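You operate a simulated robot arm through the tools that you are given. There is no shell and no other tool. Be economical: measure what you need, move in short steps, check, and stop when the job is done.

Carry out the task below with a simulated robot arm. There is one attempt and no reset: what you move stays moved.

## Task
Mix a green sample: two pumps of blue dye, two of yellow.
Fine: in the beaker; stir it even with the white stick; stick back in its holder, lid on, slide in the middle, no scent.

The check looks at the end state, three seconds after you hand in, the way a careful person would. Anything else that was tipped, shoved, dropped, spilled or broken makes it a failure. Lids that push on must go on centred and level and be pressed home; caps that screw on are set level and turned clockwise until they are tight.

## Robot
A 6-joint arm with a two-finger parallel gripper, fixed in place. Base frame: the origin is at the foot of the arm, x ahead of it, y to its left, z up; the work surface is at about z = 866. Lengths are in mm, angles in degrees, forces in N, time in s.
With the tool pointing down near the work surface it reaches from about 240 to 640 mm from the base axis. Its first joint turns from -66.0 to 66.0 degrees. Payload 2.7 kg.
The tool frame sits at the grasp point between the pads (the TCP): z along the fingers, y along the line on which they close. The tips reach 23 mm beyond it. The gripper opens to 94 mm. The fingers are 38 mm wide and 10 mm thick; the gripper's body (54 by 96 mm) begins 39 mm behind the TCP.
Orientation is that of the tool frame in the base frame, as a unit quaternion [x, y, z, w]. With the fingers straight down and closing along the base's y, the tool's x points along the base's -x, its y along +y and its z along -z.

## Interface
- The arm moves only by the tool send_rows. Its arguments are lists of equal length, an entry for each row: "offset": the shift along the tool's x, y, z in mm, a list of three; "dr": the turn, a rotation vector about the tool's x, y, z in degrees, a list of three; "grip": the gripper command, from -1 (fully open) to 1 (shut), values between in proportion. In form: {"offset": [[tx, ty, tz], ...], "dr": [[rx, ry, rz], ...], "grip": [grip, ...]}. A call has 1 to 10 rows; each row shifts and turns the commanded pose from where the row before left it, along the tool's axes as they then stand. A row lasts 0.2 s, in which the tool goes at most 50 mm and 8.6 degrees; a call with a longer step from one row to the next is refused whole, and so is a gripper value outside its range. A pose out of reach is approached as far as the arm can. The call stops where the force on the tool passes 40 N (or 10 N more than at its start, if that is more) or the arm is blocked; 0.2 s more then pass. The fingers move at their own pace (about 45 mm/s each) and stop on an object; they squeeze with about 45 N. The grip force told is the motor's: it shows also when the fingers shut on nothing. Time passes only in rows, and 0.2 s behind the last, so rows that do not move let the fingers close. The reply holds the time, the measured pose of the TCP, the force on the tool along the base axes, the opening and the grip force, in the units named above and with some noise, with the torque about the TCP (base axes, N m) and any sound that the robot's microphone picked up.
- Cameras (640 x 400 px; columns grow to the right, rows downward): "scene" is fixed at [73.5, -423, 1432.4]; the picture's right is [0.80, -0.60, 0.00], its down [-0.23, -0.31, -0.92] and it looks along [0.55, 0.74, -0.39] (base axes); focal length 318 px, centre (320, 200). "wrist" rides on the gripper at [86, 16, -74] in the tool frame; the picture's right is [-0.18, 0.98, 0.00], its down [-0.58, -0.11, -0.81] and it looks along [-0.79, -0.15, 0.59] (tool axes); focal length 243 px, centre (320, 200). There is no depth. A picture from a camera that has moved, and an enlarged one, comes with that camera's place and axes in the base frame and with its lens. The place of the scene camera against the robot may be out by one fixed shift of up to 12 mm in any direction.
- camera(camera): a new picture of that camera. It takes no simulated time.
- enlarge(camera, box): a new picture of the part [left, top, right, bottom] of that camera's present view, enlarged. It takes no simulated time.
- hand_in(): hands the job in; it is judged then, once.

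Work in short steps. Places have to be worked out from the pictures, the camera data and where the tool is seen: move nearer, look again, correct. Check each grasp and each placing, and mend what went wrong. You have 120 turns and 64 pictures in all, those below and enlarged ones among them. Open the gripper and draw the arm clear of the work before you hand the job in, unless the task says otherwise; then end with one line.

The tools are called after "Call:" by a JSON object that holds its "op" and its "data". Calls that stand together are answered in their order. send_rows: Moves the arm, as the interface text tells. Its arguments: {"type":"object","properties":{"offset":{"type":"array"},"dr":{"type":"array"},"grip":{"type":"array"}},"required":["offset","dr","grip"]} The other tools are called the same way: camera (camera) takes a picture; enlarge (camera, box) takes an enlarged picture of a part of a camera's view; hand_in () hands the job in.

At the start:

```text
time: 0.0
ee_pos: [402.4, 161.2, 1219.5]
tool_rot: [0.0, 1.0, 0.0, 0.0]
wrist_force: [-0.6, 0.1, -0.4]
wrist_torque: [0.0, 0.0, -0.01]
opening: 93.8
grip_force: 0.2
```

scene: 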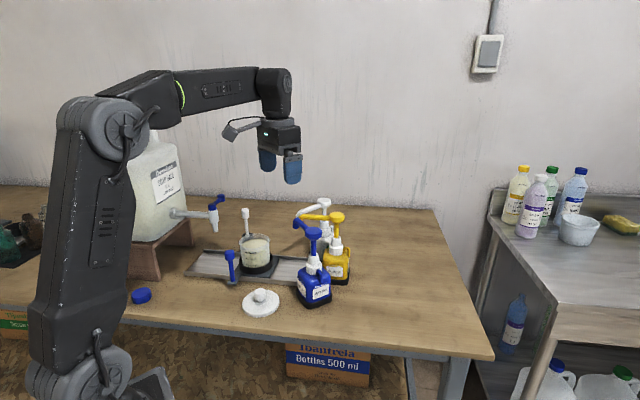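
wrist: 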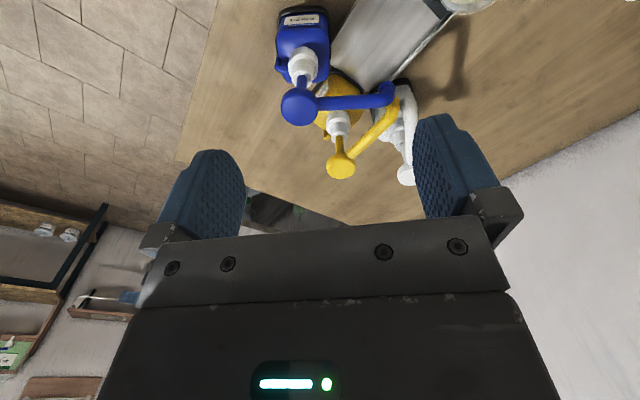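

I start by enlarging the scene camera over the work area to identify the objects.

Call:
{"op": "enlarge", "data": {"camera": "scene", "box": [170, 180, 370, 325]}}

Call:
{"op": "enlarge", "data": {"camera": "wrist", "box": [240, 0, 500, 200]}}

```text
2.76 times, centred on (270, 252) of scene
camera zoom: at [73.5, -423.0, 1432.4], right [0.8, -0.6, 0.0], down [-0.23, -0.31, -0.92], along [0.55, 0.74, -0.39], focal length 876 px, centre (458, 55)
```

zoom: 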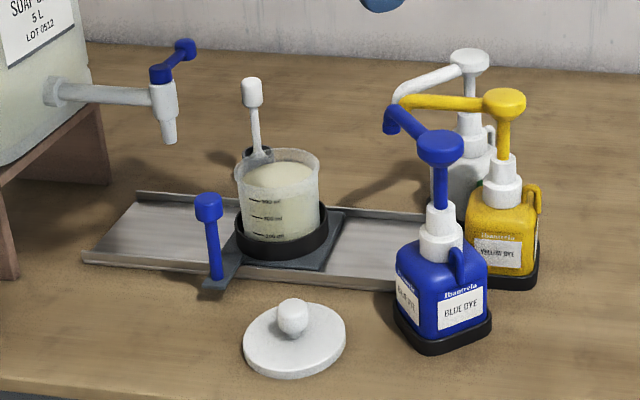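

```text
2.00 times, centred on (370, 100) of wrist
camera zoom: at [316.0, 177.5, 1293.3], right [0.18, 0.98, 0.0], down [0.58, -0.11, 0.81], along [0.79, -0.15, -0.59], focal length 485 px, centre (220, 400)
```

zoom: 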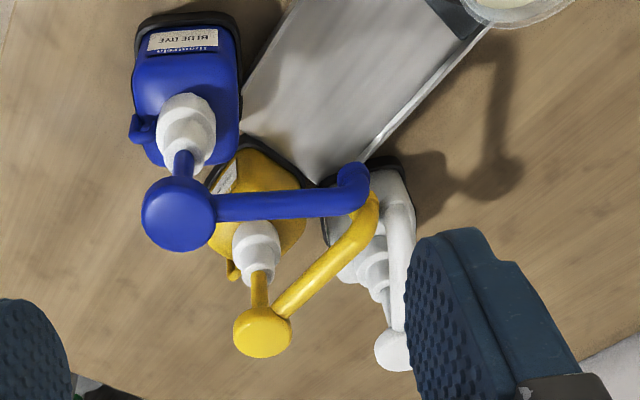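

The layout: a slide with the beaker on a diagonal track, dye pumps at the right end, the soap tap at the left, the lid in front, and the stick in a holder behind the beaker. I move back and to the left at a safe height for a closer wrist view.

Call:
{"op": "send_rows", "data": {"offset": [[40, 30, 0], [40, 30, 0], [20, 30, 20], [0, 10, 20], [0, 0, 0]], "dr": [[0, 0, 0], [0, 0, 0], [0, 0, 0], [0, 0, 0], [0, 0, 0]], "grip": [-1, -1, -1, -1, -1]}}

Call:
{"op": "camera", "data": {"camera": "wrist"}}

```text
time: 1.2
ee_pos: [300.1, 261.4, 1178.1]
tool_rot: [0.0, 1.0, 0.0, 0.001]
wrist_force: [-0.2, 0.1, 0.0]
wrist_torque: [0.04, -0.05, 0.01]
opening: 93.9
grip_force: 0.1
```

```text
59 pictures are left
camera wrist: at [215.2, 277.8, 1252.1], right [0.18, 0.98, 0.0], down [0.58, -0.11, 0.81], along [0.79, -0.15, -0.59], focal length 243 px, centre (320, 200)
```

wrist: 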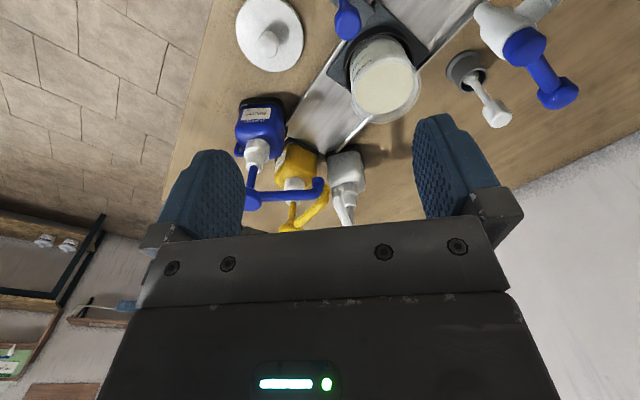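

Everything is in view. I enlarge the upper area to measure it.

Call:
{"op": "enlarge", "data": {"camera": "wrist", "box": [225, 0, 425, 125]}}

Call:
{"op": "enlarge", "data": {"camera": "wrist", "box": [220, 90, 380, 240]}}

Call:
{"op": "enlarge", "data": {"camera": "wrist", "box": [330, 0, 600, 150]}}

```text
3.20 times, centred on (325, 62) of wrist
camera zoom: at [215.2, 277.8, 1252.1], right [0.18, 0.98, 0.0], down [0.58, -0.11, 0.81], along [0.79, -0.15, -0.59], focal length 776 px, centre (304, 640)
```

zoom: 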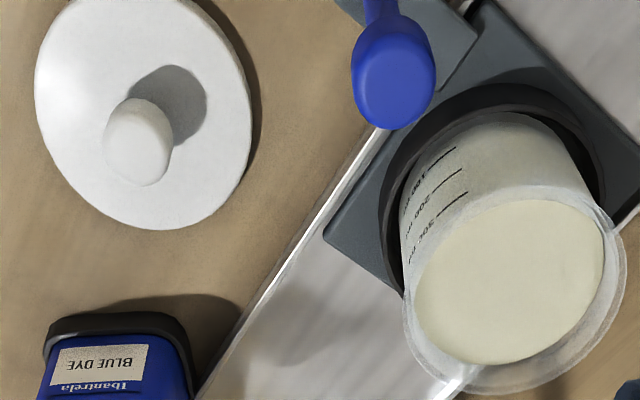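

```text
2.67 times, centred on (300, 165) of wrist
camera zoom: at [215.2, 277.8, 1252.1], right [0.18, 0.98, 0.0], down [0.58, -0.11, 0.81], along [0.79, -0.15, -0.59], focal length 647 px, centre (373, 293)
```

zoom: 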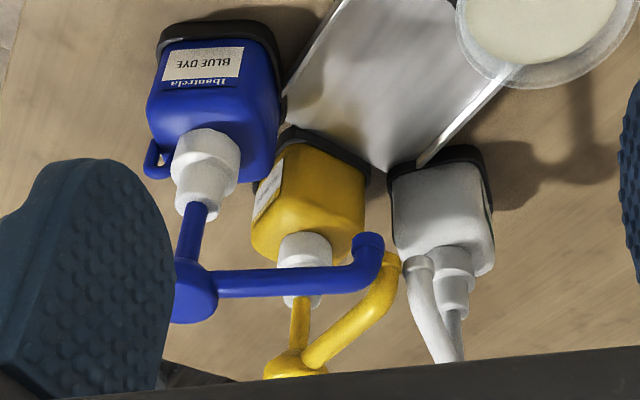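

```text
2.37 times, centred on (465, 75) of wrist
camera zoom: at [215.2, 277.8, 1252.1], right [0.18, 0.98, 0.0], down [0.58, -0.11, 0.81], along [0.79, -0.15, -0.59], focal length 575 px, centre (-24, 496)
```

zoom: 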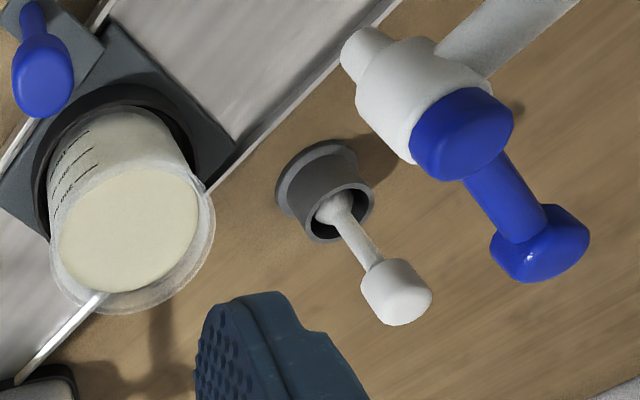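

Working from the wrist view, I judge: beaker about (386,330) with its rim at z≈963, lid about (335,186), stick about (436,465), spout tips about (495,235). I back off and lower a little to see the slide handle properly.

Call:
{"op": "send_rows", "data": {"offset": [[25, 0, 30], [25, 0, 30], [0, 0, 20], [0, 0, 0]], "dr": [[0, 0, 0], [0, 0, 0], [0, 0, 0], [0, 0, 0]], "grip": [-1, -1, -1, -1]}}

Call:
{"op": "camera", "data": {"camera": "wrist"}}

Call:
{"op": "enlarge", "data": {"camera": "wrist", "box": [200, 0, 460, 160]}}

```text
time: 2.2
ee_pos: [250.6, 261.8, 1097.9]
tool_rot: [0.0, 1.0, 0.0, 0.0]
wrist_force: [0.9, 0.6, -1.0]
wrist_torque: [-0.02, 0.0, 0.0]
opening: 93.9
grip_force: 0.0
```

```text
55 pictures are left
camera wrist: at [165.0, 278.9, 1172.0], right [0.18, 0.98, 0.0], down [0.58, -0.11, 0.81], along [0.79, -0.15, -0.59], focal length 243 px, centre (320, 200)
```

wrist: 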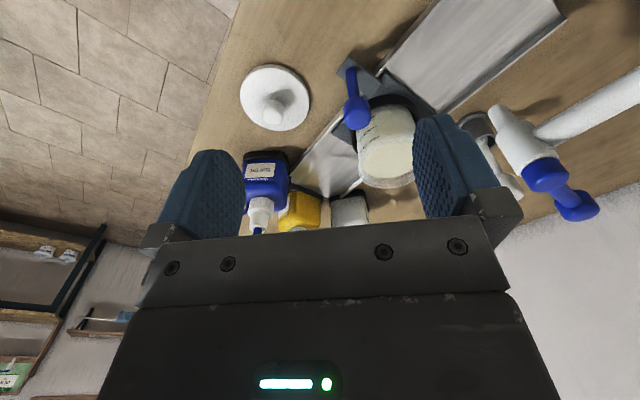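

```text
2.46 times, centred on (330, 80) of wrist
camera zoom: at [165.0, 278.9, 1172.0], right [0.18, 0.98, 0.0], down [0.58, -0.11, 0.81], along [0.79, -0.15, -0.59], focal length 597 px, centre (295, 495)
```

zoom: 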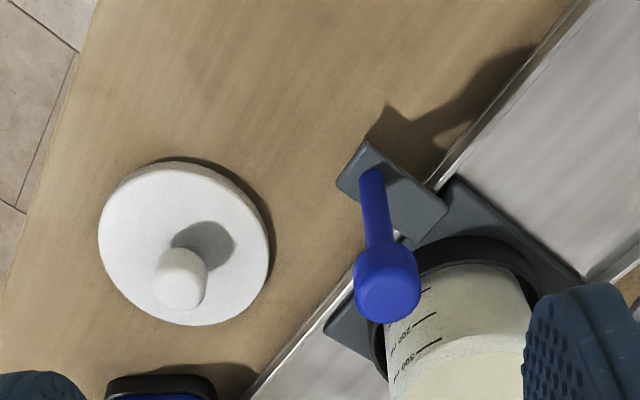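

The handle post is vertical at about (310,288) with its knob at z≈945–970. Its plate would pass the lid with only about 2 mm to spare, so I'll first move the lid along to a clear place at about (246,262). I position above the lid knob.

Call:
{"op": "send_rows", "data": {"offset": [[-30, -30, 20], [-30, -30, 30], [-20, -14, 30], [0, 0, 28], [0, 0, 30], [0, 0, 0]], "dr": [[0, 0, 0], [0, 0, 0], [0, 0, 0], [0, 0, 0], [0, 0, 0], [0, 0, 0]], "grip": [-0.3, -0.3, -0.3, -0.3, -0.3, -0.3]}}

Call:
{"op": "camera", "data": {"camera": "wrist"}}

```text
refused: row 2 steps farther than a row can; nothing moved
```

```text
53 pictures are left
camera wrist: at [165.0, 278.9, 1172.0], right [0.18, 0.98, 0.0], down [0.58, -0.11, 0.81], along [0.79, -0.15, -0.59], focal length 243 px, centre (320, 200)
```

wrist: 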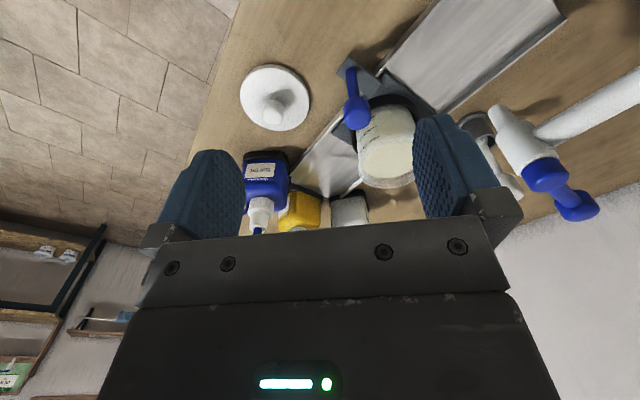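

One step was too long and the call was refused. I resend it with shorter steps, and take the picture afterwards.

Call:
{"op": "send_rows", "data": {"offset": [[-25, -25, 20], [-25, -25, 25], [-20, -15, 25], [-10, -9, 30], [0, 0, 30], [0, 0, 0]], "dr": [[0, 0, 0], [0, 0, 0], [0, 0, 0], [0, 0, 0], [0, 0, 0], [0, 0, 0]], "grip": [-0.3, -0.3, -0.3, -0.3, -0.3, -0.3]}}

```text
time: 3.6
ee_pos: [331.7, 185.8, 969.6]
tool_rot: [0.0, 1.0, -0.001, 0.0]
wrist_force: [0.2, 0.4, 0.1]
wrist_torque: [-0.04, 0.02, -0.02]
opening: 61.0
grip_force: 0.1
```

Above the lid now; I check how the knob lines up.

Call:
{"op": "enlarge", "data": {"camera": "wrist", "box": [220, 40, 420, 230]}}

```text
2.11 times, centred on (320, 135) of wrist
camera zoom: at [246.0, 202.1, 1043.5], right [0.18, 0.98, 0.0], down [0.58, -0.11, 0.81], along [0.79, -0.15, -0.59], focal length 511 px, centre (320, 337)
```

zoom: 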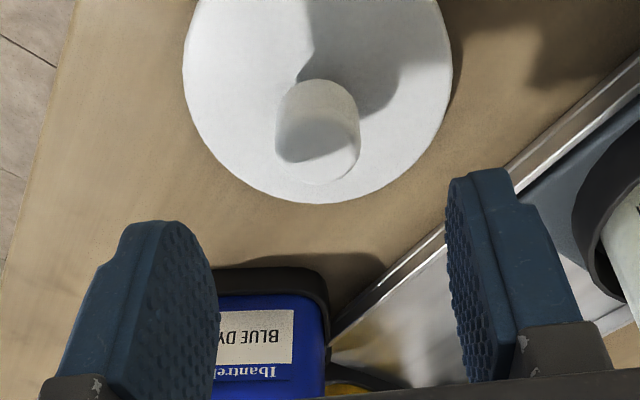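

The knob sits at about (333,185), right under the TCP. I descend and grip it.

Call:
{"op": "send_rows", "data": {"offset": [[-1, 0, 25], [0, 0, 20], [0, 0, 12], [0, 0, 0], [0, 0, 0], [0, 0, 0], [0, 0, 0]], "dr": [[0, 0, 0], [0, 0, 0], [0, 0, 0], [0, 0, 0], [0, 0, 0], [0, 0, 0], [0, 0, 0]], "grip": [-0.3, -0.3, -0.3, 0.2, 1, 1, 1]}}

Call:
{"op": "enlarge", "data": {"camera": "wrist", "box": [220, 40, 420, 230]}}

```text
time: 5.2
ee_pos: [330.9, 187.4, 910.5]
tool_rot: [0.0, 1.0, 0.0, 0.001]
wrist_force: [0.7, -0.6, -0.4]
wrist_torque: [0.0, 0.02, 0.01]
opening: 25.5
grip_force: 45.4
```

```text
2.11 times, centred on (320, 135) of wrist
camera zoom: at [246.1, 203.0, 985.4], right [0.18, 0.98, 0.0], down [0.58, -0.11, 0.81], along [0.79, -0.15, -0.59], focal length 511 px, centre (320, 337)
```

zoom: 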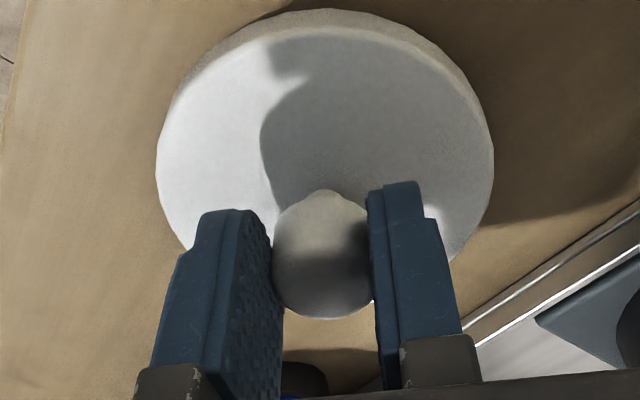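

Grip confirmed (25.5 mm). I lift a little, move toward the base, then left, and set it down at about (240,258).

Call:
{"op": "send_rows", "data": {"offset": [[0, 0, -20], [30, 0, 0], [30, 0, 0], [20, 20, 0], [11, 25, 0], [0, 26, 0], [0, 0, 0], [0, 0, 10], [0, 0, 8], [0, 0, 0]], "dr": [[0, 0, 0], [0, 0, 0], [0, 0, 0], [0, 0, 0], [0, 0, 0], [0, 0, 0], [0, 0, 0], [0, 0, 0], [0, 0, 0], [0, 0, 0]], "grip": [1, 1, 1, 1, 1, 1, 1, 1, 1, 1]}}

Call:
{"op": "camera", "data": {"camera": "scene"}}

```text
time: 7.4
ee_pos: [242.9, 258.1, 912.2]
tool_rot: [0.0, 1.0, 0.0, 0.0]
wrist_force: [-0.1, 0.8, 0.1]
wrist_torque: [0.02, -0.02, -0.01]
opening: 25.2
grip_force: 44.6
```

```text
50 pictures are left
```

scene: 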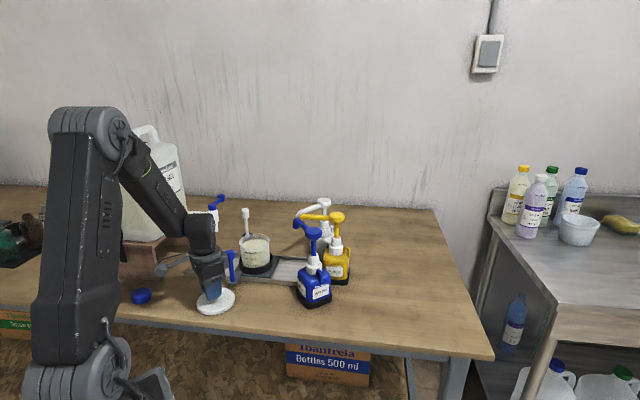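

Lid is 1–2 mm above its pick height; I lower the last bit, release and rise.

Call:
{"op": "send_rows", "data": {"offset": [[0, 0, 1.7], [0, 0, 0], [0, 0, 0], [0, 0, 0], [0, 0, -30], [0, 0, -45], [0, 0, -30], [0, 0, 0]], "dr": [[0, 0, 0], [0, 0, 0], [0, 0, 0], [0, 0, 0], [0, 0, 0], [0, 0, 0], [0, 0, 0], [0, 0, 0]], "grip": [1, -0.2, -0.2, -0.2, -0.2, -0.2, -0.2, -0.2]}}

Call:
{"op": "camera", "data": {"camera": "wrist"}}

```text
time: 9.2
ee_pos: [241.4, 257.7, 1016.2]
tool_rot: [0.0, 1.0, 0.0, 0.0]
wrist_force: [-0.7, -0.1, -0.2]
wrist_torque: [0.0, 0.02, 0.03]
opening: 56.4
grip_force: 0.1
```

```text
49 pictures are left
camera wrist: at [155.7, 274.6, 1090.1], right [0.18, 0.98, 0.0], down [0.58, -0.11, 0.81], along [0.79, -0.15, -0.59], focal length 243 px, centre (320, 200)
```

wrist: 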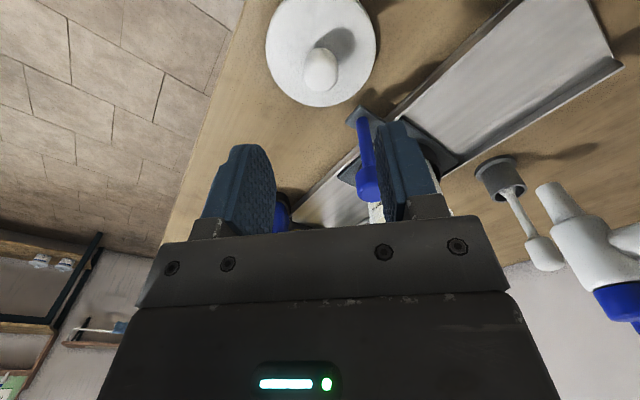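

The lid stands flat at (241,258). I move above the slide handle.

Call:
{"op": "send_rows", "data": {"offset": [[-35, 15, 0], [-34, 15, 0], [0, 0, 0], [0, 0, 0]], "dr": [[0, 0, 0], [0, 0, 0], [0, 0, 0], [0, 0, 0]], "grip": [-0.2, -0.2, -0.2, -0.2]}}

Call:
{"op": "enlarge", "data": {"camera": "wrist", "box": [220, 40, 420, 230]}}

```text
time: 10.2
ee_pos: [310.8, 287.1, 1017.6]
tool_rot: [0.0, 1.0, 0.0, 0.0]
wrist_force: [0.0, 0.3, -0.6]
wrist_torque: [0.01, 0.01, 0.0]
opening: 56.2
grip_force: 0.0
```

```text
2.11 times, centred on (320, 135) of wrist
camera zoom: at [225.1, 303.3, 1092.3], right [0.18, 0.98, 0.0], down [0.58, -0.11, 0.81], along [0.79, -0.15, -0.59], focal length 511 px, centre (320, 337)
```

zoom: 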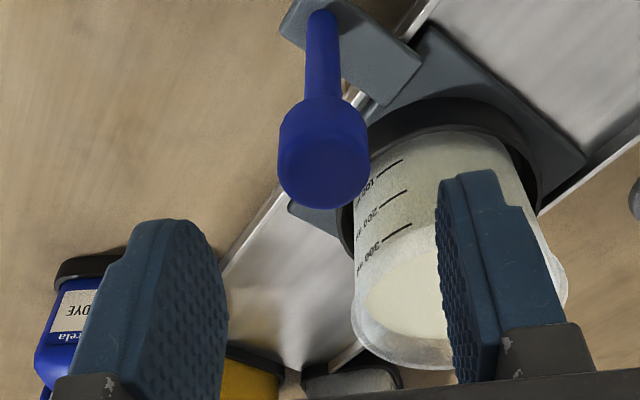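

The knob is lined up. I descend and grip it.

Call:
{"op": "send_rows", "data": {"offset": [[0, 0, 25], [0, 0, 25], [0, 0, 13], [0, 0, 0], [0, 0, 0], [0, 0, 0], [0, 0, 0]], "dr": [[0, 0, 0], [0, 0, 0], [0, 0, 0], [0, 0, 0], [0, 0, 0], [0, 0, 0], [0, 0, 0]], "grip": [-0.2, -0.2, -0.2, 0.3, 1, 1, 1]}}

Call:
{"op": "enlarge", "data": {"camera": "wrist", "box": [200, 20, 440, 230]}}

```text
time: 11.8
ee_pos: [311.2, 288.3, 954.1]
tool_rot: [0.0, 1.0, 0.0, 0.0]
wrist_force: [0.8, 0.0, -4.9]
wrist_torque: [0.14, -0.61, -0.05]
opening: 25.2
grip_force: 44.8
```

```text
1.90 times, centred on (320, 125) of wrist
camera zoom: at [224.8, 304.5, 1028.1], right [0.18, 0.98, 0.0], down [0.58, -0.11, 0.81], along [0.79, -0.15, -0.59], focal length 462 px, centre (320, 343)
```

zoom: 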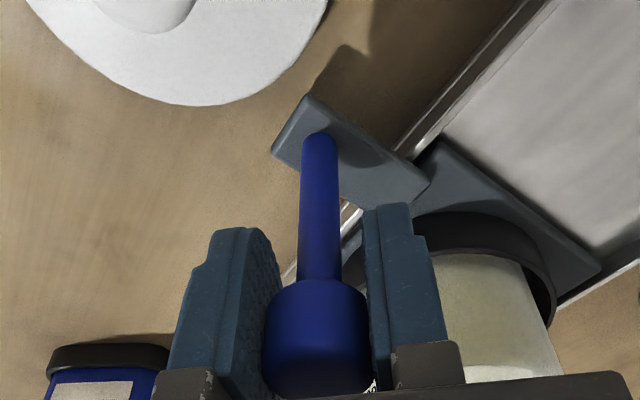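

The handle is held. Before sliding, I yaw the gripper 24° around the knob so its body will clear the blue pump at the far end: open slightly, turn, regrip.

Call:
{"op": "send_rows", "data": {"offset": [[0, 0, 0], [0, 0, 0], [0, 0, 0], [0, 0, 0], [0, 0, 0], [0, 0, 0], [0, 0, 0], [0, 0, 0]], "dr": [[0, 0, 0], [0, 0, 0], [0, 0, 8], [0, 0, 8], [0, 0, 8], [0, 0, 0], [0, 0, 0], [0, 0, 0]], "grip": [0.1, 0.1, 0.1, 0.1, 0.1, 1, 1, 1]}}

```text
time: 13.6
ee_pos: [311.7, 288.2, 954.3]
tool_rot: [0.208, 0.978, 0.0, 0.0]
wrist_force: [-1.6, -2.4, 0.9]
wrist_torque: [0.04, -0.58, -0.53]
opening: 25.3
grip_force: 45.4
```

The yaw is correct (tool y now along (0.41,0.91)). I slide toward the pumps in short steps, first about half way.

Call:
{"op": "send_rows", "data": {"offset": [[-6.6, -2.5, 0], [-13.2, -5.07, 0], [-13.2, -5.07, 0], [-13.2, -5.07, 0], [-13.2, -5.07, 0], [0, 0, 0]], "dr": [[0, 0, 0], [0, 0, 0], [0, 0, 0], [0, 0, 0], [0, 0, 0], [0, 0, 0]], "grip": [1, 1, 1, 1, 1, 1]}}

Call:
{"op": "enlarge", "data": {"camera": "scene", "box": [170, 170, 370, 325]}}

```text
time: 15.0
ee_pos: [356.2, 243.0, 953.9]
tool_rot: [0.208, 0.978, -0.001, -0.001]
wrist_force: [-11.5, -12.1, -1.3]
wrist_torque: [0.31, -0.46, -0.08]
opening: 25.4
grip_force: 45.2
```

```text
2.58 times, centred on (270, 248) of scene
camera zoom: at [73.2, -423.4, 1432.3], right [0.8, -0.6, 0.0], down [-0.23, -0.31, -0.92], along [0.55, 0.74, -0.39], focal length 820 px, centre (449, 77)
```

zoom: 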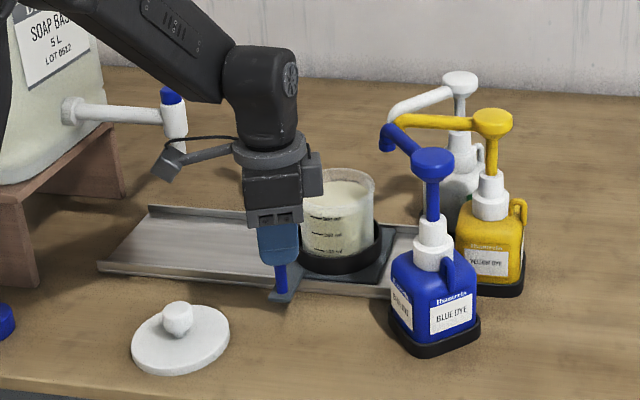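

The slide follows, with some sideways load because my line drifts slightly off the track. I continue 35 mm each way, with a slight correction toward the front.

Call:
{"op": "send_rows", "data": {"offset": [[0.5, -1.3, 0], [-12.7, -6, 0], [-13.2, -5.07, 0], [-13.2, -5.07, 0], [-6.6, -2.5, 0], [0, 0, 0]], "dr": [[0, 0, 0], [0, 0, 0], [0, 0, 0], [0, 0, 0], [0, 0, 0], [0, 0, 0]], "grip": [1, 1, 1, 1, 1, 1]}}

Call:
{"op": "enlarge", "data": {"camera": "scene", "box": [170, 170, 370, 325]}}

```text
time: 16.4
ee_pos: [389.8, 208.8, 953.4]
tool_rot: [0.207, 0.978, 0.001, 0.001]
wrist_force: [15.9, 11.9, -22.4]
wrist_torque: [-0.96, -0.56, -0.09]
opening: 25.4
grip_force: 45.5
```

```text
2.58 times, centred on (270, 248) of scene
camera zoom: at [74.3, -422.5, 1432.5], right [0.8, -0.6, 0.0], down [-0.23, -0.31, -0.92], along [0.55, 0.74, -0.39], focal length 820 px, centre (449, 77)
```

zoom: 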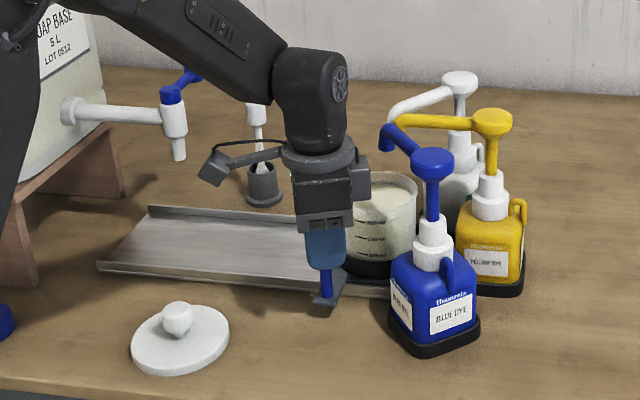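

The scene view shows the beaker close under the spouts, and the load has swapped sign. I go about 12 mm further with a tiny correction, then check the load.

Call:
{"op": "send_rows", "data": {"offset": [[-0.4, 1.0, 0], [-7.9, -3.0, 0], [-7.9, -3.0, 0], [0, 0, 0]], "dr": [[0, 0, 0], [0, 0, 0], [0, 0, 0], [0, 0, 0]], "grip": [1, 1, 1, 1]}}

```text
time: 17.1
ee_pos: [392.0, 206.7, 955.4]
tool_rot: [0.206, 0.979, 0.002, -0.004]
wrist_force: [-1.1, 10.0, -3.5]
wrist_torque: [-0.55, -0.23, -0.09]
opening: 25.3
grip_force: 45.6
stopped in row 3: the force on the tool passed its limit (the readings are from after the stop); the commanded pose is now the measured one
```

It stopped hard at about 81 mm each way, which is likely the rail's end stop. I release the knob, rise, and look from above.

Call:
{"op": "send_rows", "data": {"offset": [[0, 0, 0], [0, 0, 0], [0, 0, 0], [0, 0, -30], [0, 0, -45], [0, 0, -45], [0, 0, -45], [0, 0, -45], [0, 0, 0]], "dr": [[0, 0, 0], [0, 0, 0], [0, 0, 0], [0, 0, 0], [0, 0, 0], [0, 0, 0], [0, 0, 0], [0, 0, 0], [0, 0, 0]], "grip": [-0.2, -0.2, -0.2, -0.2, -0.2, -0.2, -0.2, -0.2, -0.2]}}

Call:
{"op": "camera", "data": {"camera": "wrist"}}

Call:
{"op": "enlarge", "data": {"camera": "scene", "box": [220, 180, 370, 320]}}

```text
time: 19.1
ee_pos: [397.1, 205.8, 1163.9]
tool_rot: [0.206, 0.979, 0.002, -0.003]
wrist_force: [0.0, 0.4, 0.2]
wrist_torque: [0.02, 0.0, 0.0]
opening: 56.6
grip_force: 0.1
```

```text
44 pictures are left
camera wrist: at [325.2, 255.5, 1238.1], right [0.57, 0.82, 0.0], down [0.49, -0.34, 0.8], along [0.66, -0.45, -0.6], focal length 243 px, centre (320, 200)
```

wrist: 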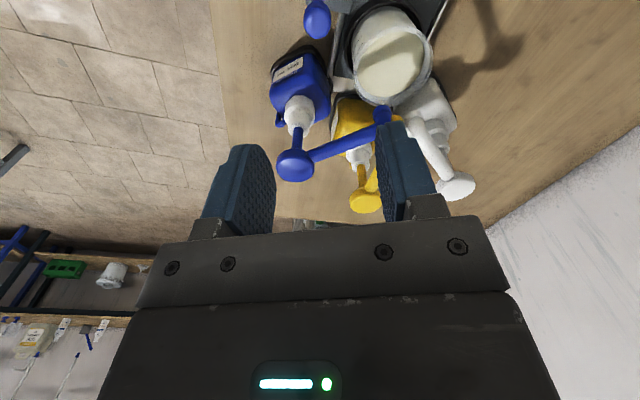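

```text
2.86 times, centred on (295, 250) of scene
camera zoom: at [73.5, -423.0, 1432.4], right [0.8, -0.6, 0.0], down [-0.23, -0.31, -0.92], along [0.55, 0.74, -0.39], focal length 907 px, centre (391, 57)
```

zoom: 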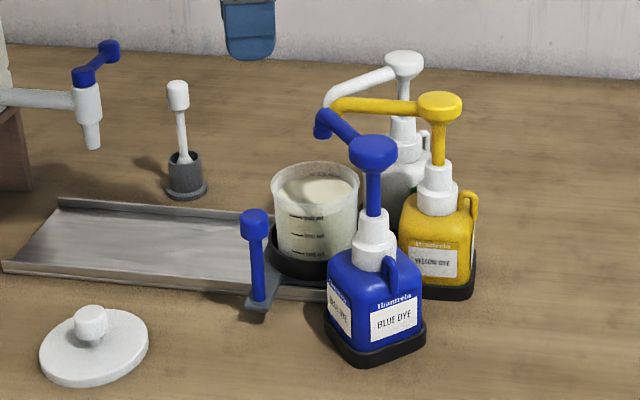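

I enlarge the wrist view to see what stopped the slide and where the spouts are over the beaker.

Call:
{"op": "enlarge", "data": {"camera": "wrist", "box": [270, 0, 480, 130]}}

```text
3.05 times, centred on (375, 65) of wrist
camera zoom: at [325.2, 255.5, 1238.1], right [0.57, 0.82, 0.0], down [0.49, -0.34, 0.8], along [0.66, -0.45, -0.6], focal length 739 px, centre (152, 611)
```

zoom: 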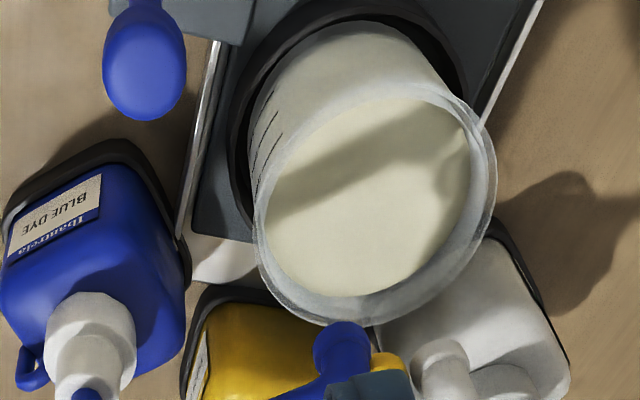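

The slide is symmetrical about the start (the tap station is at about −110 mm), so this looks like the dye-side end stop. Before pumping I want a near-vertical view of the spout tips over the beaker, so I unyaw and move forward at this height.

Call:
{"op": "send_rows", "data": {"offset": [[0, 0, 0], [0, 0, 0], [0, 0, 0], [-40, 5, 0], [-40, 5, 0], [-30, 5, 0], [0, 0, 0]], "dr": [[0, 0, -8], [0, 0, -8], [0, 0, -8], [0, 0, 0], [0, 0, 0], [0, 0, 0], [0, 0, 0]], "grip": [1, 1, 1, 1, 1, 1, 1]}}

Call:
{"op": "camera", "data": {"camera": "wrist"}}

```text
time: 20.7
ee_pos: [505.0, 220.9, 1162.2]
tool_rot: [-0.002, 1.0, 0.003, -0.004]
wrist_force: [-0.5, -0.3, -0.8]
wrist_torque: [-0.03, 0.01, 0.0]
opening: 0.1
grip_force: 42.6
```

```text
41 pictures are left
camera wrist: at [418.8, 235.9, 1237.8], right [0.18, 0.98, 0.0], down [0.59, -0.11, 0.8], along [0.79, -0.14, -0.6], focal length 243 px, centre (320, 200)
```

wrist: 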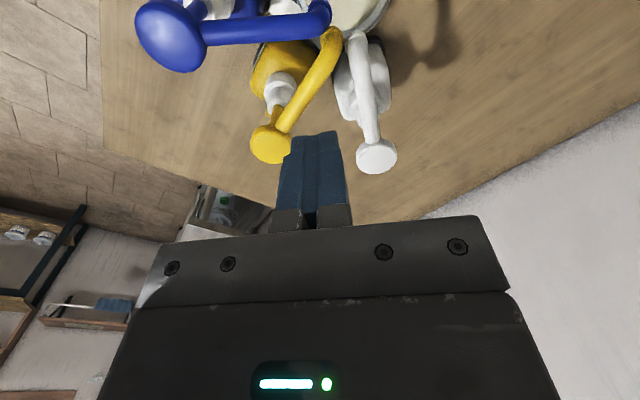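

The spout tips are at the top edge of the image. I step back and tilt the tool 25° so the camera looks almost straight down at them.

Call:
{"op": "send_rows", "data": {"offset": [[30, 0, 0], [0, 0, 0], [0, 0, 0], [0, 0, 0], [0, 0, 0]], "dr": [[0, 0, 0], [0, 8.3, 0], [0, 8.3, 0], [0, 8.3, 0], [0, 0, 0]], "grip": [1, 1, 1, 1, 1]}}

Call:
{"op": "enlarge", "data": {"camera": "wrist", "box": [160, 0, 480, 200]}}

```text
time: 21.9
ee_pos: [448.4, 210.7, 1141.1]
tool_rot: [-0.003, 0.976, 0.003, -0.219]
wrist_force: [0.3, 0.2, 0.2]
wrist_torque: [-0.03, -0.01, 0.02]
opening: 0.0
grip_force: 42.2
out of reach, approached as far as the arm can: row 4
```

```text
2.00 times, centred on (320, 100) of wrist
camera zoom: at [401.9, 225.8, 1245.1], right [0.16, 0.98, -0.07], down [0.87, -0.11, 0.48], along [0.46, -0.14, -0.87], focal length 485 px, centre (320, 400)
```

zoom: 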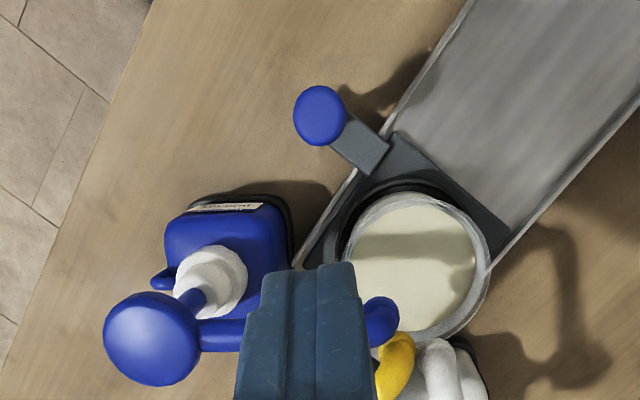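

From almost straight above, the blue and yellow outlets lie about 23–26 mm from the beaker centre, inside the 43 mm rim. Pumping here is safe. I level the tool and move above the blue pump head at about (461,131).

Call:
{"op": "send_rows", "data": {"offset": [[0, 0, 0], [0, 0, 0], [0, 0, 0], [0, -40, 0], [-13, -40, 0], [0, 0, 0]], "dr": [[0, -8.4, 0], [0, -8.4, 0], [0, -8.4, 0], [0, 0, 0], [0, 0, 0], [0, 0, 0]], "grip": [1, 1, 1, 1, 1, 1]}}

Call:
{"op": "enlarge", "data": {"camera": "wrist", "box": [220, 0, 420, 200]}}

```text
time: 23.3
ee_pos: [459.6, 132.5, 1140.8]
tool_rot: [-0.002, 1.0, 0.002, -0.001]
wrist_force: [-0.6, 0.7, -0.7]
wrist_torque: [0.01, 0.01, -0.03]
opening: 0.0
grip_force: 41.9
```

```text
2.00 times, centred on (320, 100) of wrist
camera zoom: at [373.6, 147.9, 1215.1], right [0.18, 0.98, 0.01], down [0.58, -0.11, 0.81], along [0.79, -0.14, -0.59], focal length 485 px, centre (320, 400)
```

zoom: 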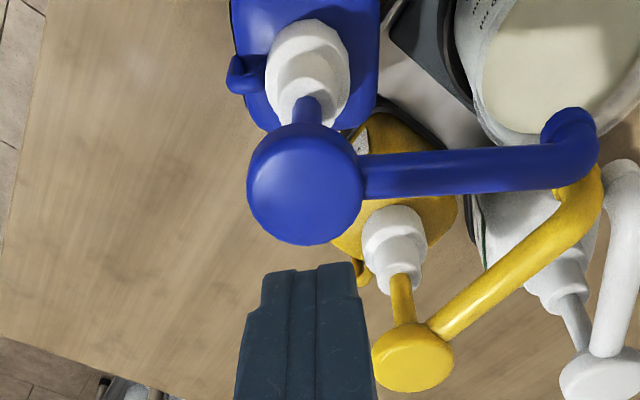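

The blue head is at about (461,128). I shift slightly and descend to just above it, then slowly until contact.

Call:
{"op": "send_rows", "data": {"offset": [[-1, -4, 15], [0, 0, 15], [0, 0, 8], [0, 0, 4], [0, 0, 4], [0, 0, 4], [0, 0, 0]], "dr": [[0, 0, 0], [0, 0, 0], [0, 0, 0], [0, 0, 0], [0, 0, 0], [0, 0, 0], [0, 0, 0]], "grip": [1, 1, 1, 1, 1, 1, 1]}}

Call:
{"op": "enlarge", "data": {"camera": "wrist", "box": [220, 0, 420, 200]}}

Call:
{"op": "enlarge", "data": {"camera": "scene", "box": [220, 160, 370, 320]}}

```text
time: 24.9
ee_pos: [462.1, 127.6, 1089.4]
tool_rot: [-0.003, 1.0, 0.002, -0.001]
wrist_force: [-0.2, 1.0, -0.2]
wrist_torque: [0.0, 0.03, 0.01]
opening: 0.0
grip_force: 42.1
```

```text
2.00 times, centred on (320, 100) of wrist
camera zoom: at [375.4, 143.3, 1164.2], right [0.18, 0.98, 0.0], down [0.58, -0.11, 0.8], along [0.79, -0.14, -0.59], focal length 485 px, centre (320, 400)
```

zoom: 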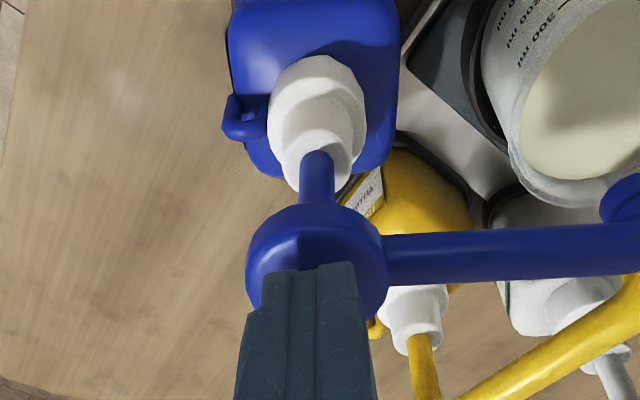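

```text
2.50 times, centred on (295, 240) of scene
camera zoom: at [73.5, -423.0, 1432.4], right [0.8, -0.6, 0.0], down [-0.23, -0.31, -0.92], along [0.55, 0.74, -0.39], focal length 794 px, centre (382, 100)
```

zoom: 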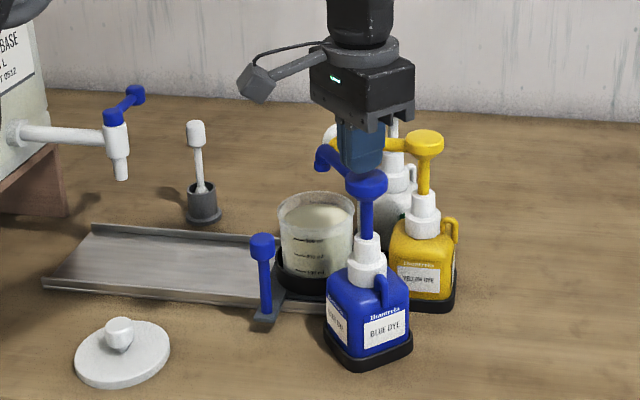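

No contact yet; the head's axis looks to be about x=456. I shift 5 mm back and press down in small steps, watching the force.

Call:
{"op": "send_rows", "data": {"offset": [[5, 1, 0], [0, 0, 3], [0, 0, 3], [0, 0, 3], [0, 0, 3], [0, 0, 0]], "dr": [[0, 0, 0], [0, 0, 0], [0, 0, 0], [0, 0, 0], [0, 0, 0], [0, 0, 0]], "grip": [1, 1, 1, 1, 1, 1]}}

```text
time: 26.3
ee_pos: [456.9, 128.5, 1077.6]
tool_rot: [-0.002, 1.0, 0.003, -0.001]
wrist_force: [-0.1, 1.3, 2.5]
wrist_torque: [0.06, -0.01, 0.02]
opening: 0.0
grip_force: 42.6
```

Contact begins at about TCP z 1078. I press on.

Call:
{"op": "send_rows", "data": {"offset": [[0, 0, 3], [0, 0, 3], [0, 0, 3], [0, 0, 3], [0, 0, 3], [0, 0, 0]], "dr": [[0, 0, 0], [0, 0, 0], [0, 0, 0], [0, 0, 0], [0, 0, 0], [0, 0, 0]], "grip": [1, 1, 1, 1, 1, 1]}}

```text
time: 27.7
ee_pos: [456.5, 127.9, 1063.7]
tool_rot: [-0.002, 1.0, 0.002, -0.001]
wrist_force: [-1.4, -2.1, 4.1]
wrist_torque: [-0.04, -0.06, 0.0]
opening: 0.1
grip_force: 42.5
```

The spring force is light (4 N) and the stroke continues. I press toward the bottom of the stroke.

Call:
{"op": "send_rows", "data": {"offset": [[0, 0, 3], [0, 0, 3], [0, 0, 3], [0, 0, 3], [0, 0, 3], [0, 0, 0]], "dr": [[0, 0, 0], [0, 0, 0], [0, 0, 0], [0, 0, 0], [0, 0, 0], [0, 0, 0]], "grip": [1, 1, 1, 1, 1, 1]}}

Call:
{"op": "enlarge", "data": {"camera": "scene", "box": [220, 180, 370, 320]}}

```text
time: 29.1
ee_pos: [456.9, 128.9, 1048.0]
tool_rot: [-0.001, 1.0, 0.003, 0.0]
wrist_force: [2.4, -1.1, 7.1]
wrist_torque: [-0.02, -0.1, 0.03]
opening: 0.0
grip_force: 42.3
```

```text
2.86 times, centred on (295, 250) of scene
camera zoom: at [73.5, -423.1, 1432.3], right [0.8, -0.6, 0.0], down [-0.23, -0.31, -0.92], along [0.55, 0.74, -0.39], focal length 907 px, centre (391, 57)
```

zoom: 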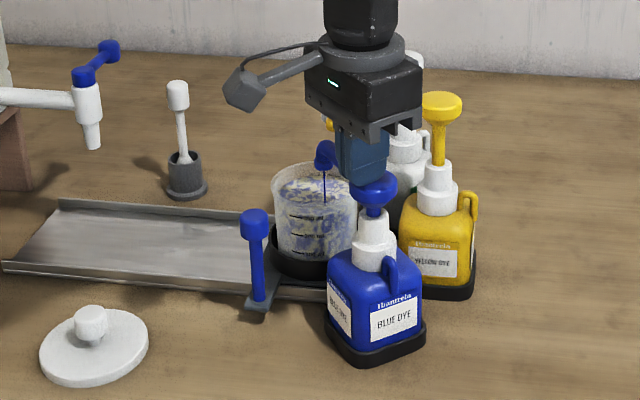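

Dye is flowing straight into the beaker. I press to the bottom of the stroke for a full pump.

Call:
{"op": "send_rows", "data": {"offset": [[0, 0, 2], [0, 0, 2], [0, 0, 2], [0, 0, 2], [0, 0, 2], [0, 0, 0]], "dr": [[0, 0, 0], [0, 0, 0], [0, 0, 0], [0, 0, 0], [0, 0, 0], [0, 0, 0]], "grip": [1, 1, 1, 1, 1, 1]}}

```text
time: 30.5
ee_pos: [455.4, 128.1, 1041.2]
tool_rot: [-0.002, 1.0, 0.003, 0.003]
wrist_force: [-6.0, 0.9, 33.7]
wrist_torque: [0.05, 0.24, -0.05]
opening: 0.0
grip_force: 42.3
```

Bottom reached at TCP z≈1041 (34 N). I rise clear, let the head spring back, and check.

Call:
{"op": "send_rows", "data": {"offset": [[0, 0, -6], [0, 0, -10], [0, 0, -15], [0, 0, -19], [0, 0, 0], [0, 0, 0], [0, 0, 0], [0, 0, 0]], "dr": [[0, 0, 0], [0, 0, 0], [0, 0, 0], [0, 0, 0], [0, 0, 0], [0, 0, 0], [0, 0, 0], [0, 0, 0]], "grip": [1, 1, 1, 1, 1, 1, 1, 1]}}

Call:
{"op": "enlarge", "data": {"camera": "scene", "box": [220, 180, 370, 320]}}

```text
time: 32.3
ee_pos: [456.9, 127.5, 1086.9]
tool_rot: [-0.002, 1.0, 0.002, -0.001]
wrist_force: [0.0, 0.3, 0.4]
wrist_torque: [-0.03, 0.0, 0.01]
opening: 0.0
grip_force: 42.5
```

```text
2.86 times, centred on (295, 250) of scene
camera zoom: at [73.5, -423.0, 1432.4], right [0.8, -0.6, 0.0], down [-0.23, -0.31, -0.92], along [0.55, 0.74, -0.39], focal length 907 px, centre (391, 57)
```

zoom: 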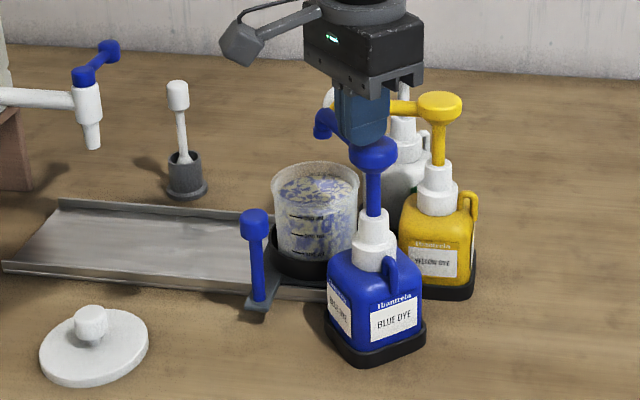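

Clean, and the head has returned. Second blue pump: down 44 mm.

Call:
{"op": "send_rows", "data": {"offset": [[0, 0, 6], [0, 0, 5], [0, 0, 5], [0, 0, 5], [0, 0, 5], [0, 0, 5], [0, 0, 5], [0, 0, 5], [0, 0, 3], [0, 0, 2]], "dr": [[0, 0, 0], [0, 0, 0], [0, 0, 0], [0, 0, 0], [0, 0, 0], [0, 0, 0], [0, 0, 0], [0, 0, 0], [0, 0, 0], [0, 0, 0]], "grip": [1, 1, 1, 1, 1, 1, 1, 1, 1, 1]}}

```text
time: 34.5
ee_pos: [454.3, 127.3, 1042.2]
tool_rot: [-0.002, 1.0, 0.002, 0.0]
wrist_force: [4.7, -3.0, 8.6]
wrist_torque: [-0.09, -0.15, 0.01]
opening: 0.0
grip_force: 42.6
```

Nearly at the bottom; a little more, until the force jumps, then rise.

Call:
{"op": "send_rows", "data": {"offset": [[0, 0, 2], [0, 0, 2], [0, 0, 0], [0, 0, 0]], "dr": [[0, 0, 0], [0, 0, 0], [0, 0, 0], [0, 0, 0]], "grip": [1, 1, 1, 1]}}

```text
time: 35.5
ee_pos: [455.9, 128.7, 1040.4]
tool_rot: [-0.001, 1.0, 0.003, 0.002]
wrist_force: [-14.5, -1.4, 33.9]
wrist_torque: [-0.09, 0.29, -0.01]
opening: 0.1
grip_force: 42.5
```

Bottom reached, so that's two blue pumps. I rise and go above the yellow head at about (560,162).

Call:
{"op": "send_rows", "data": {"offset": [[0, 0, -8], [0, 0, -12], [0, 0, -25], [0, 0, -40], [-35, 11, 0], [-35, 11, 0], [-32, 11, 0], [0, 0, 0]], "dr": [[0, 0, 0], [0, 0, 0], [0, 0, 0], [0, 0, 0], [0, 0, 0], [0, 0, 0], [0, 0, 0], [0, 0, 0]], "grip": [1, 1, 1, 1, 1, 1, 1, 1]}}

Call:
{"op": "enlarge", "data": {"camera": "wrist", "box": [220, 0, 420, 200]}}

```text
time: 37.3
ee_pos: [559.8, 163.2, 1123.5]
tool_rot: [-0.002, 1.0, 0.003, -0.003]
wrist_force: [-0.4, -0.8, -1.0]
wrist_torque: [0.0, 0.01, -0.01]
opening: 0.3
grip_force: 42.1
```

```text
2.00 times, centred on (320, 100) of wrist
camera zoom: at [473.1, 177.9, 1197.9], right [0.18, 0.98, 0.0], down [0.58, -0.11, 0.8], along [0.79, -0.14, -0.59], focal length 485 px, centre (320, 400)
```

zoom: 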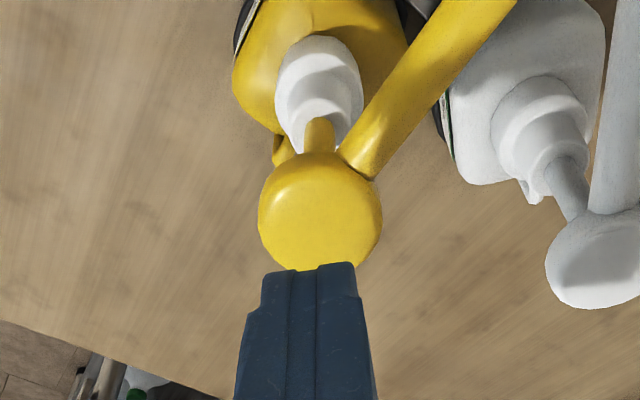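

The tool is over the yellow head axis (about 559,163). I descend to contact and begin the stroke.

Call:
{"op": "send_rows", "data": {"offset": [[1, 0, 15], [0, 0, 15], [0, 0, 10], [0, 0, 4], [0, 0, 4], [0, 0, 4], [0, 0, 0]], "dr": [[0, 0, 0], [0, 0, 0], [0, 0, 0], [0, 0, 0], [0, 0, 0], [0, 0, 0], [0, 0, 0]], "grip": [1, 1, 1, 1, 1, 1, 1]}}

Call:
{"op": "enlarge", "data": {"camera": "scene", "box": [220, 180, 370, 320]}}

```text
time: 38.9
ee_pos: [557.1, 162.5, 1071.4]
tool_rot: [-0.002, 1.0, 0.003, -0.001]
wrist_force: [0.8, 2.6, 2.8]
wrist_torque: [0.04, -0.11, 0.04]
opening: 0.0
grip_force: 42.4
```

```text
2.86 times, centred on (295, 250) of scene
camera zoom: at [73.5, -423.0, 1432.4], right [0.8, -0.6, 0.0], down [-0.23, -0.31, -0.92], along [0.55, 0.74, -0.39], focal length 907 px, centre (391, 57)
```

zoom: 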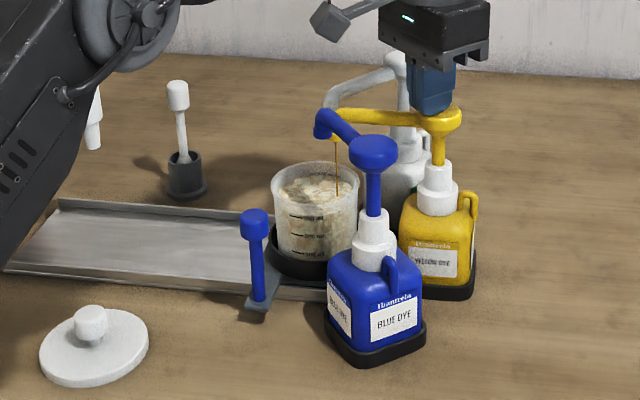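

Yellow flows into the beaker. I continue the stroke to the bottom.

Call:
{"op": "send_rows", "data": {"offset": [[0, 0, 5], [0, 0, 5], [0, 0, 5], [0, 0, 5], [0, 0, 4], [0, 0, 3], [0, 0, 2], [0, 0, 0]], "dr": [[0, 0, 0], [0, 0, 0], [0, 0, 0], [0, 0, 0], [0, 0, 0], [0, 0, 0], [0, 0, 0], [0, 0, 0]], "grip": [1, 1, 1, 1, 1, 1, 1, 1]}}

```text
time: 40.7
ee_pos: [558.4, 161.1, 1040.8]
tool_rot: [-0.002, 1.0, 0.004, 0.0]
wrist_force: [0.8, 4.1, 6.9]
wrist_torque: [0.07, -0.04, 0.03]
opening: 0.0
grip_force: 42.4
```

A bit further until the force jumps.

Call:
{"op": "send_rows", "data": {"offset": [[0, 0, 2], [0, 0, 2], [0, 0, 0], [0, 0, 0]], "dr": [[0, 0, 0], [0, 0, 0], [0, 0, 0], [0, 0, 0]], "grip": [1, 1, 1, 1]}}

```text
time: 41.7
ee_pos: [557.3, 161.2, 1041.4]
tool_rot: [-0.001, 1.0, 0.003, 0.001]
wrist_force: [-2.9, -1.9, 25.9]
wrist_torque: [-0.05, 0.09, 0.1]
opening: 0.0
grip_force: 41.9
```

Bottom of the first yellow pump. I rise, let it return, and begin the second.

Call:
{"op": "send_rows", "data": {"offset": [[0, 0, -8], [0, 0, -12], [0, 0, -15], [0, 0, -15], [0, 0, 0], [0, 0, 0], [0, 0, 0], [0, 0, 0]], "dr": [[0, 0, 0], [0, 0, 0], [0, 0, 0], [0, 0, 0], [0, 0, 0], [0, 0, 0], [0, 0, 0], [0, 0, 0]], "grip": [1, 1, 1, 1, 1, 1, 1, 1]}}

Call:
{"op": "enlarge", "data": {"camera": "scene", "box": [220, 180, 370, 320]}}

Call:
{"op": "send_rows", "data": {"offset": [[0, 0, 10], [0, 0, 5], [0, 0, 5], [0, 0, 5], [0, 0, 5], [0, 0, 5], [0, 0, 5], [0, 0, 5], [0, 0, 3], [0, 0, 2]], "dr": [[0, 0, 0], [0, 0, 0], [0, 0, 0], [0, 0, 0], [0, 0, 0], [0, 0, 0], [0, 0, 0], [0, 0, 0], [0, 0, 0], [0, 0, 0]], "grip": [1, 1, 1, 1, 1, 1, 1, 1, 1, 1]}}

```text
time: 43.5
ee_pos: [557.4, 162.9, 1088.7]
tool_rot: [-0.002, 1.0, 0.003, -0.001]
wrist_force: [-0.8, 0.5, -0.1]
wrist_torque: [0.01, 0.06, 0.03]
opening: 0.0
grip_force: 42.4
```

```text
2.86 times, centred on (295, 250) of scene
camera zoom: at [73.5, -423.0, 1432.4], right [0.8, -0.6, 0.0], down [-0.23, -0.31, -0.92], along [0.55, 0.74, -0.39], focal length 907 px, centre (391, 57)
```

zoom: 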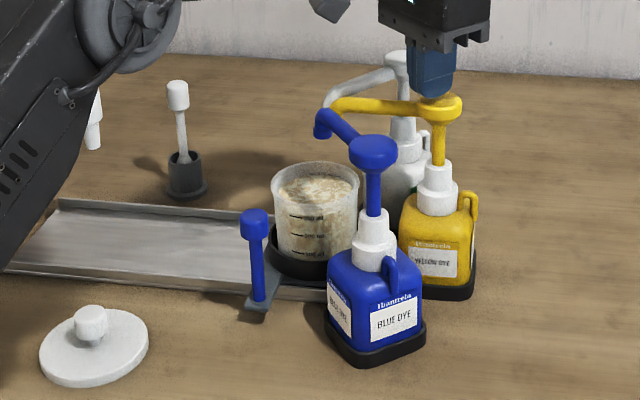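

```text
time: 45.7
ee_pos: [558.7, 162.8, 1041.0]
tool_rot: [-0.001, 1.0, 0.003, 0.002]
wrist_force: [-3.8, 2.9, 26.2]
wrist_torque: [0.04, 0.22, -0.21]
opening: 0.0
grip_force: 42.4
```

Second yellow pump complete (26 N at the bottom). I rise and return above the slide handle at about (392,207) with the 24° yaw.

Call:
{"op": "send_rows", "data": {"offset": [[0, 0, -10], [0, 0, -20], [0, 0, -40], [0, 0, -40], [45, 10, 0], [45, 10, 0], [45, 12, 0], [31, 12, 0], [0, 0, 0]], "dr": [[0, 0, 0], [0, 0, 0], [0, 0, 0], [0, 0, 0], [0, 0, 0], [0, 0, 0], [0, 0, 0], [0, 0, 0], [0, 0, 0]], "grip": [1, 1, 1, 1, 1, 1, 1, 1, 1]}}

Call:
{"op": "send_rows", "data": {"offset": [[0, 0, 0], [0, 0, 0], [0, 0, 0], [0, 0, 45], [0, 0, 40], [0, 0, 20], [0, 0, 0]], "dr": [[0, 0, 8], [0, 0, 8], [0, 0, 8], [0, 0, 0], [0, 0, 0], [0, 0, 0], [0, 0, 0]], "grip": [-0.2, -0.2, -0.2, -0.2, -0.2, -0.2, -0.2]}}

Call:
{"op": "enlarge", "data": {"camera": "wrist", "box": [210, 20, 450, 230]}}

```text
time: 47.7
ee_pos: [388.2, 205.5, 1148.5]
tool_rot: [-0.002, 1.0, 0.003, -0.001]
wrist_force: [-0.6, 0.4, -0.4]
wrist_torque: [0.04, 0.02, 0.0]
opening: 0.1
grip_force: 42.4
```

```text
time: 49.3
ee_pos: [391.7, 204.6, 1043.7]
tool_rot: [0.206, 0.979, 0.002, -0.002]
wrist_force: [0.5, 0.5, 0.1]
wrist_torque: [0.01, -0.03, 0.01]
opening: 56.6
grip_force: 0.1
```

```text
1.90 times, centred on (330, 125) of wrist
camera zoom: at [319.7, 254.2, 1118.4], right [0.57, 0.82, 0.0], down [0.49, -0.34, 0.8], along [0.66, -0.45, -0.59], focal length 462 px, centre (301, 343)
```

zoom: 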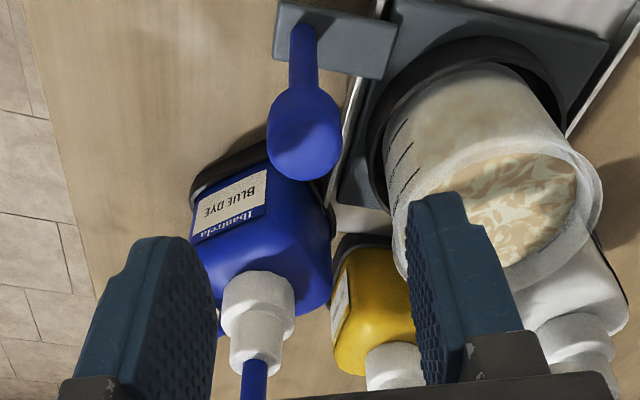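

The handle is at (392,207). I descend and grip it.

Call:
{"op": "send_rows", "data": {"offset": [[0.8, 1.8, 35], [0, 0, 35], [0, 0, 18], [0, 0, 0], [0, 0, 0], [0, 0, 0], [0, 0, 0]], "dr": [[0, 0, 0], [0, 0, 0], [0, 0, 0], [0, 0, 0], [0, 0, 0], [0, 0, 0], [0, 0, 0]], "grip": [-0.2, -0.2, -0.2, 0.3, 1, 1, 1]}}

```text
time: 50.9
ee_pos: [390.4, 208.3, 956.5]
tool_rot: [0.206, 0.978, 0.001, -0.001]
wrist_force: [2.8, 5.8, -7.6]
wrist_torque: [-0.49, -0.32, -0.16]
opening: 25.5
grip_force: 44.7
```

Gripped. I slide back toward the middle, gently.

Call:
{"op": "send_rows", "data": {"offset": [[6.6, 2.6, 0], [13.2, 5.2, 0], [13.2, 5.2, 0], [13.2, 5.2, 0], [13.2, 5.2, 0], [6.6, 2.6, 0], [0, 0, 0]], "dr": [[0, 0, 0], [0, 0, 0], [0, 0, 0], [0, 0, 0], [0, 0, 0], [0, 0, 0], [0, 0, 0]], "grip": [1, 1, 1, 1, 1, 1, 1]}}

```text
time: 52.5
ee_pos: [340.7, 257.7, 958.2]
tool_rot: [0.206, 0.979, 0.003, 0.0]
wrist_force: [-12.4, -11.0, 28.0]
wrist_torque: [-0.32, 0.01, -0.1]
opening: 25.3
grip_force: 45.2
```

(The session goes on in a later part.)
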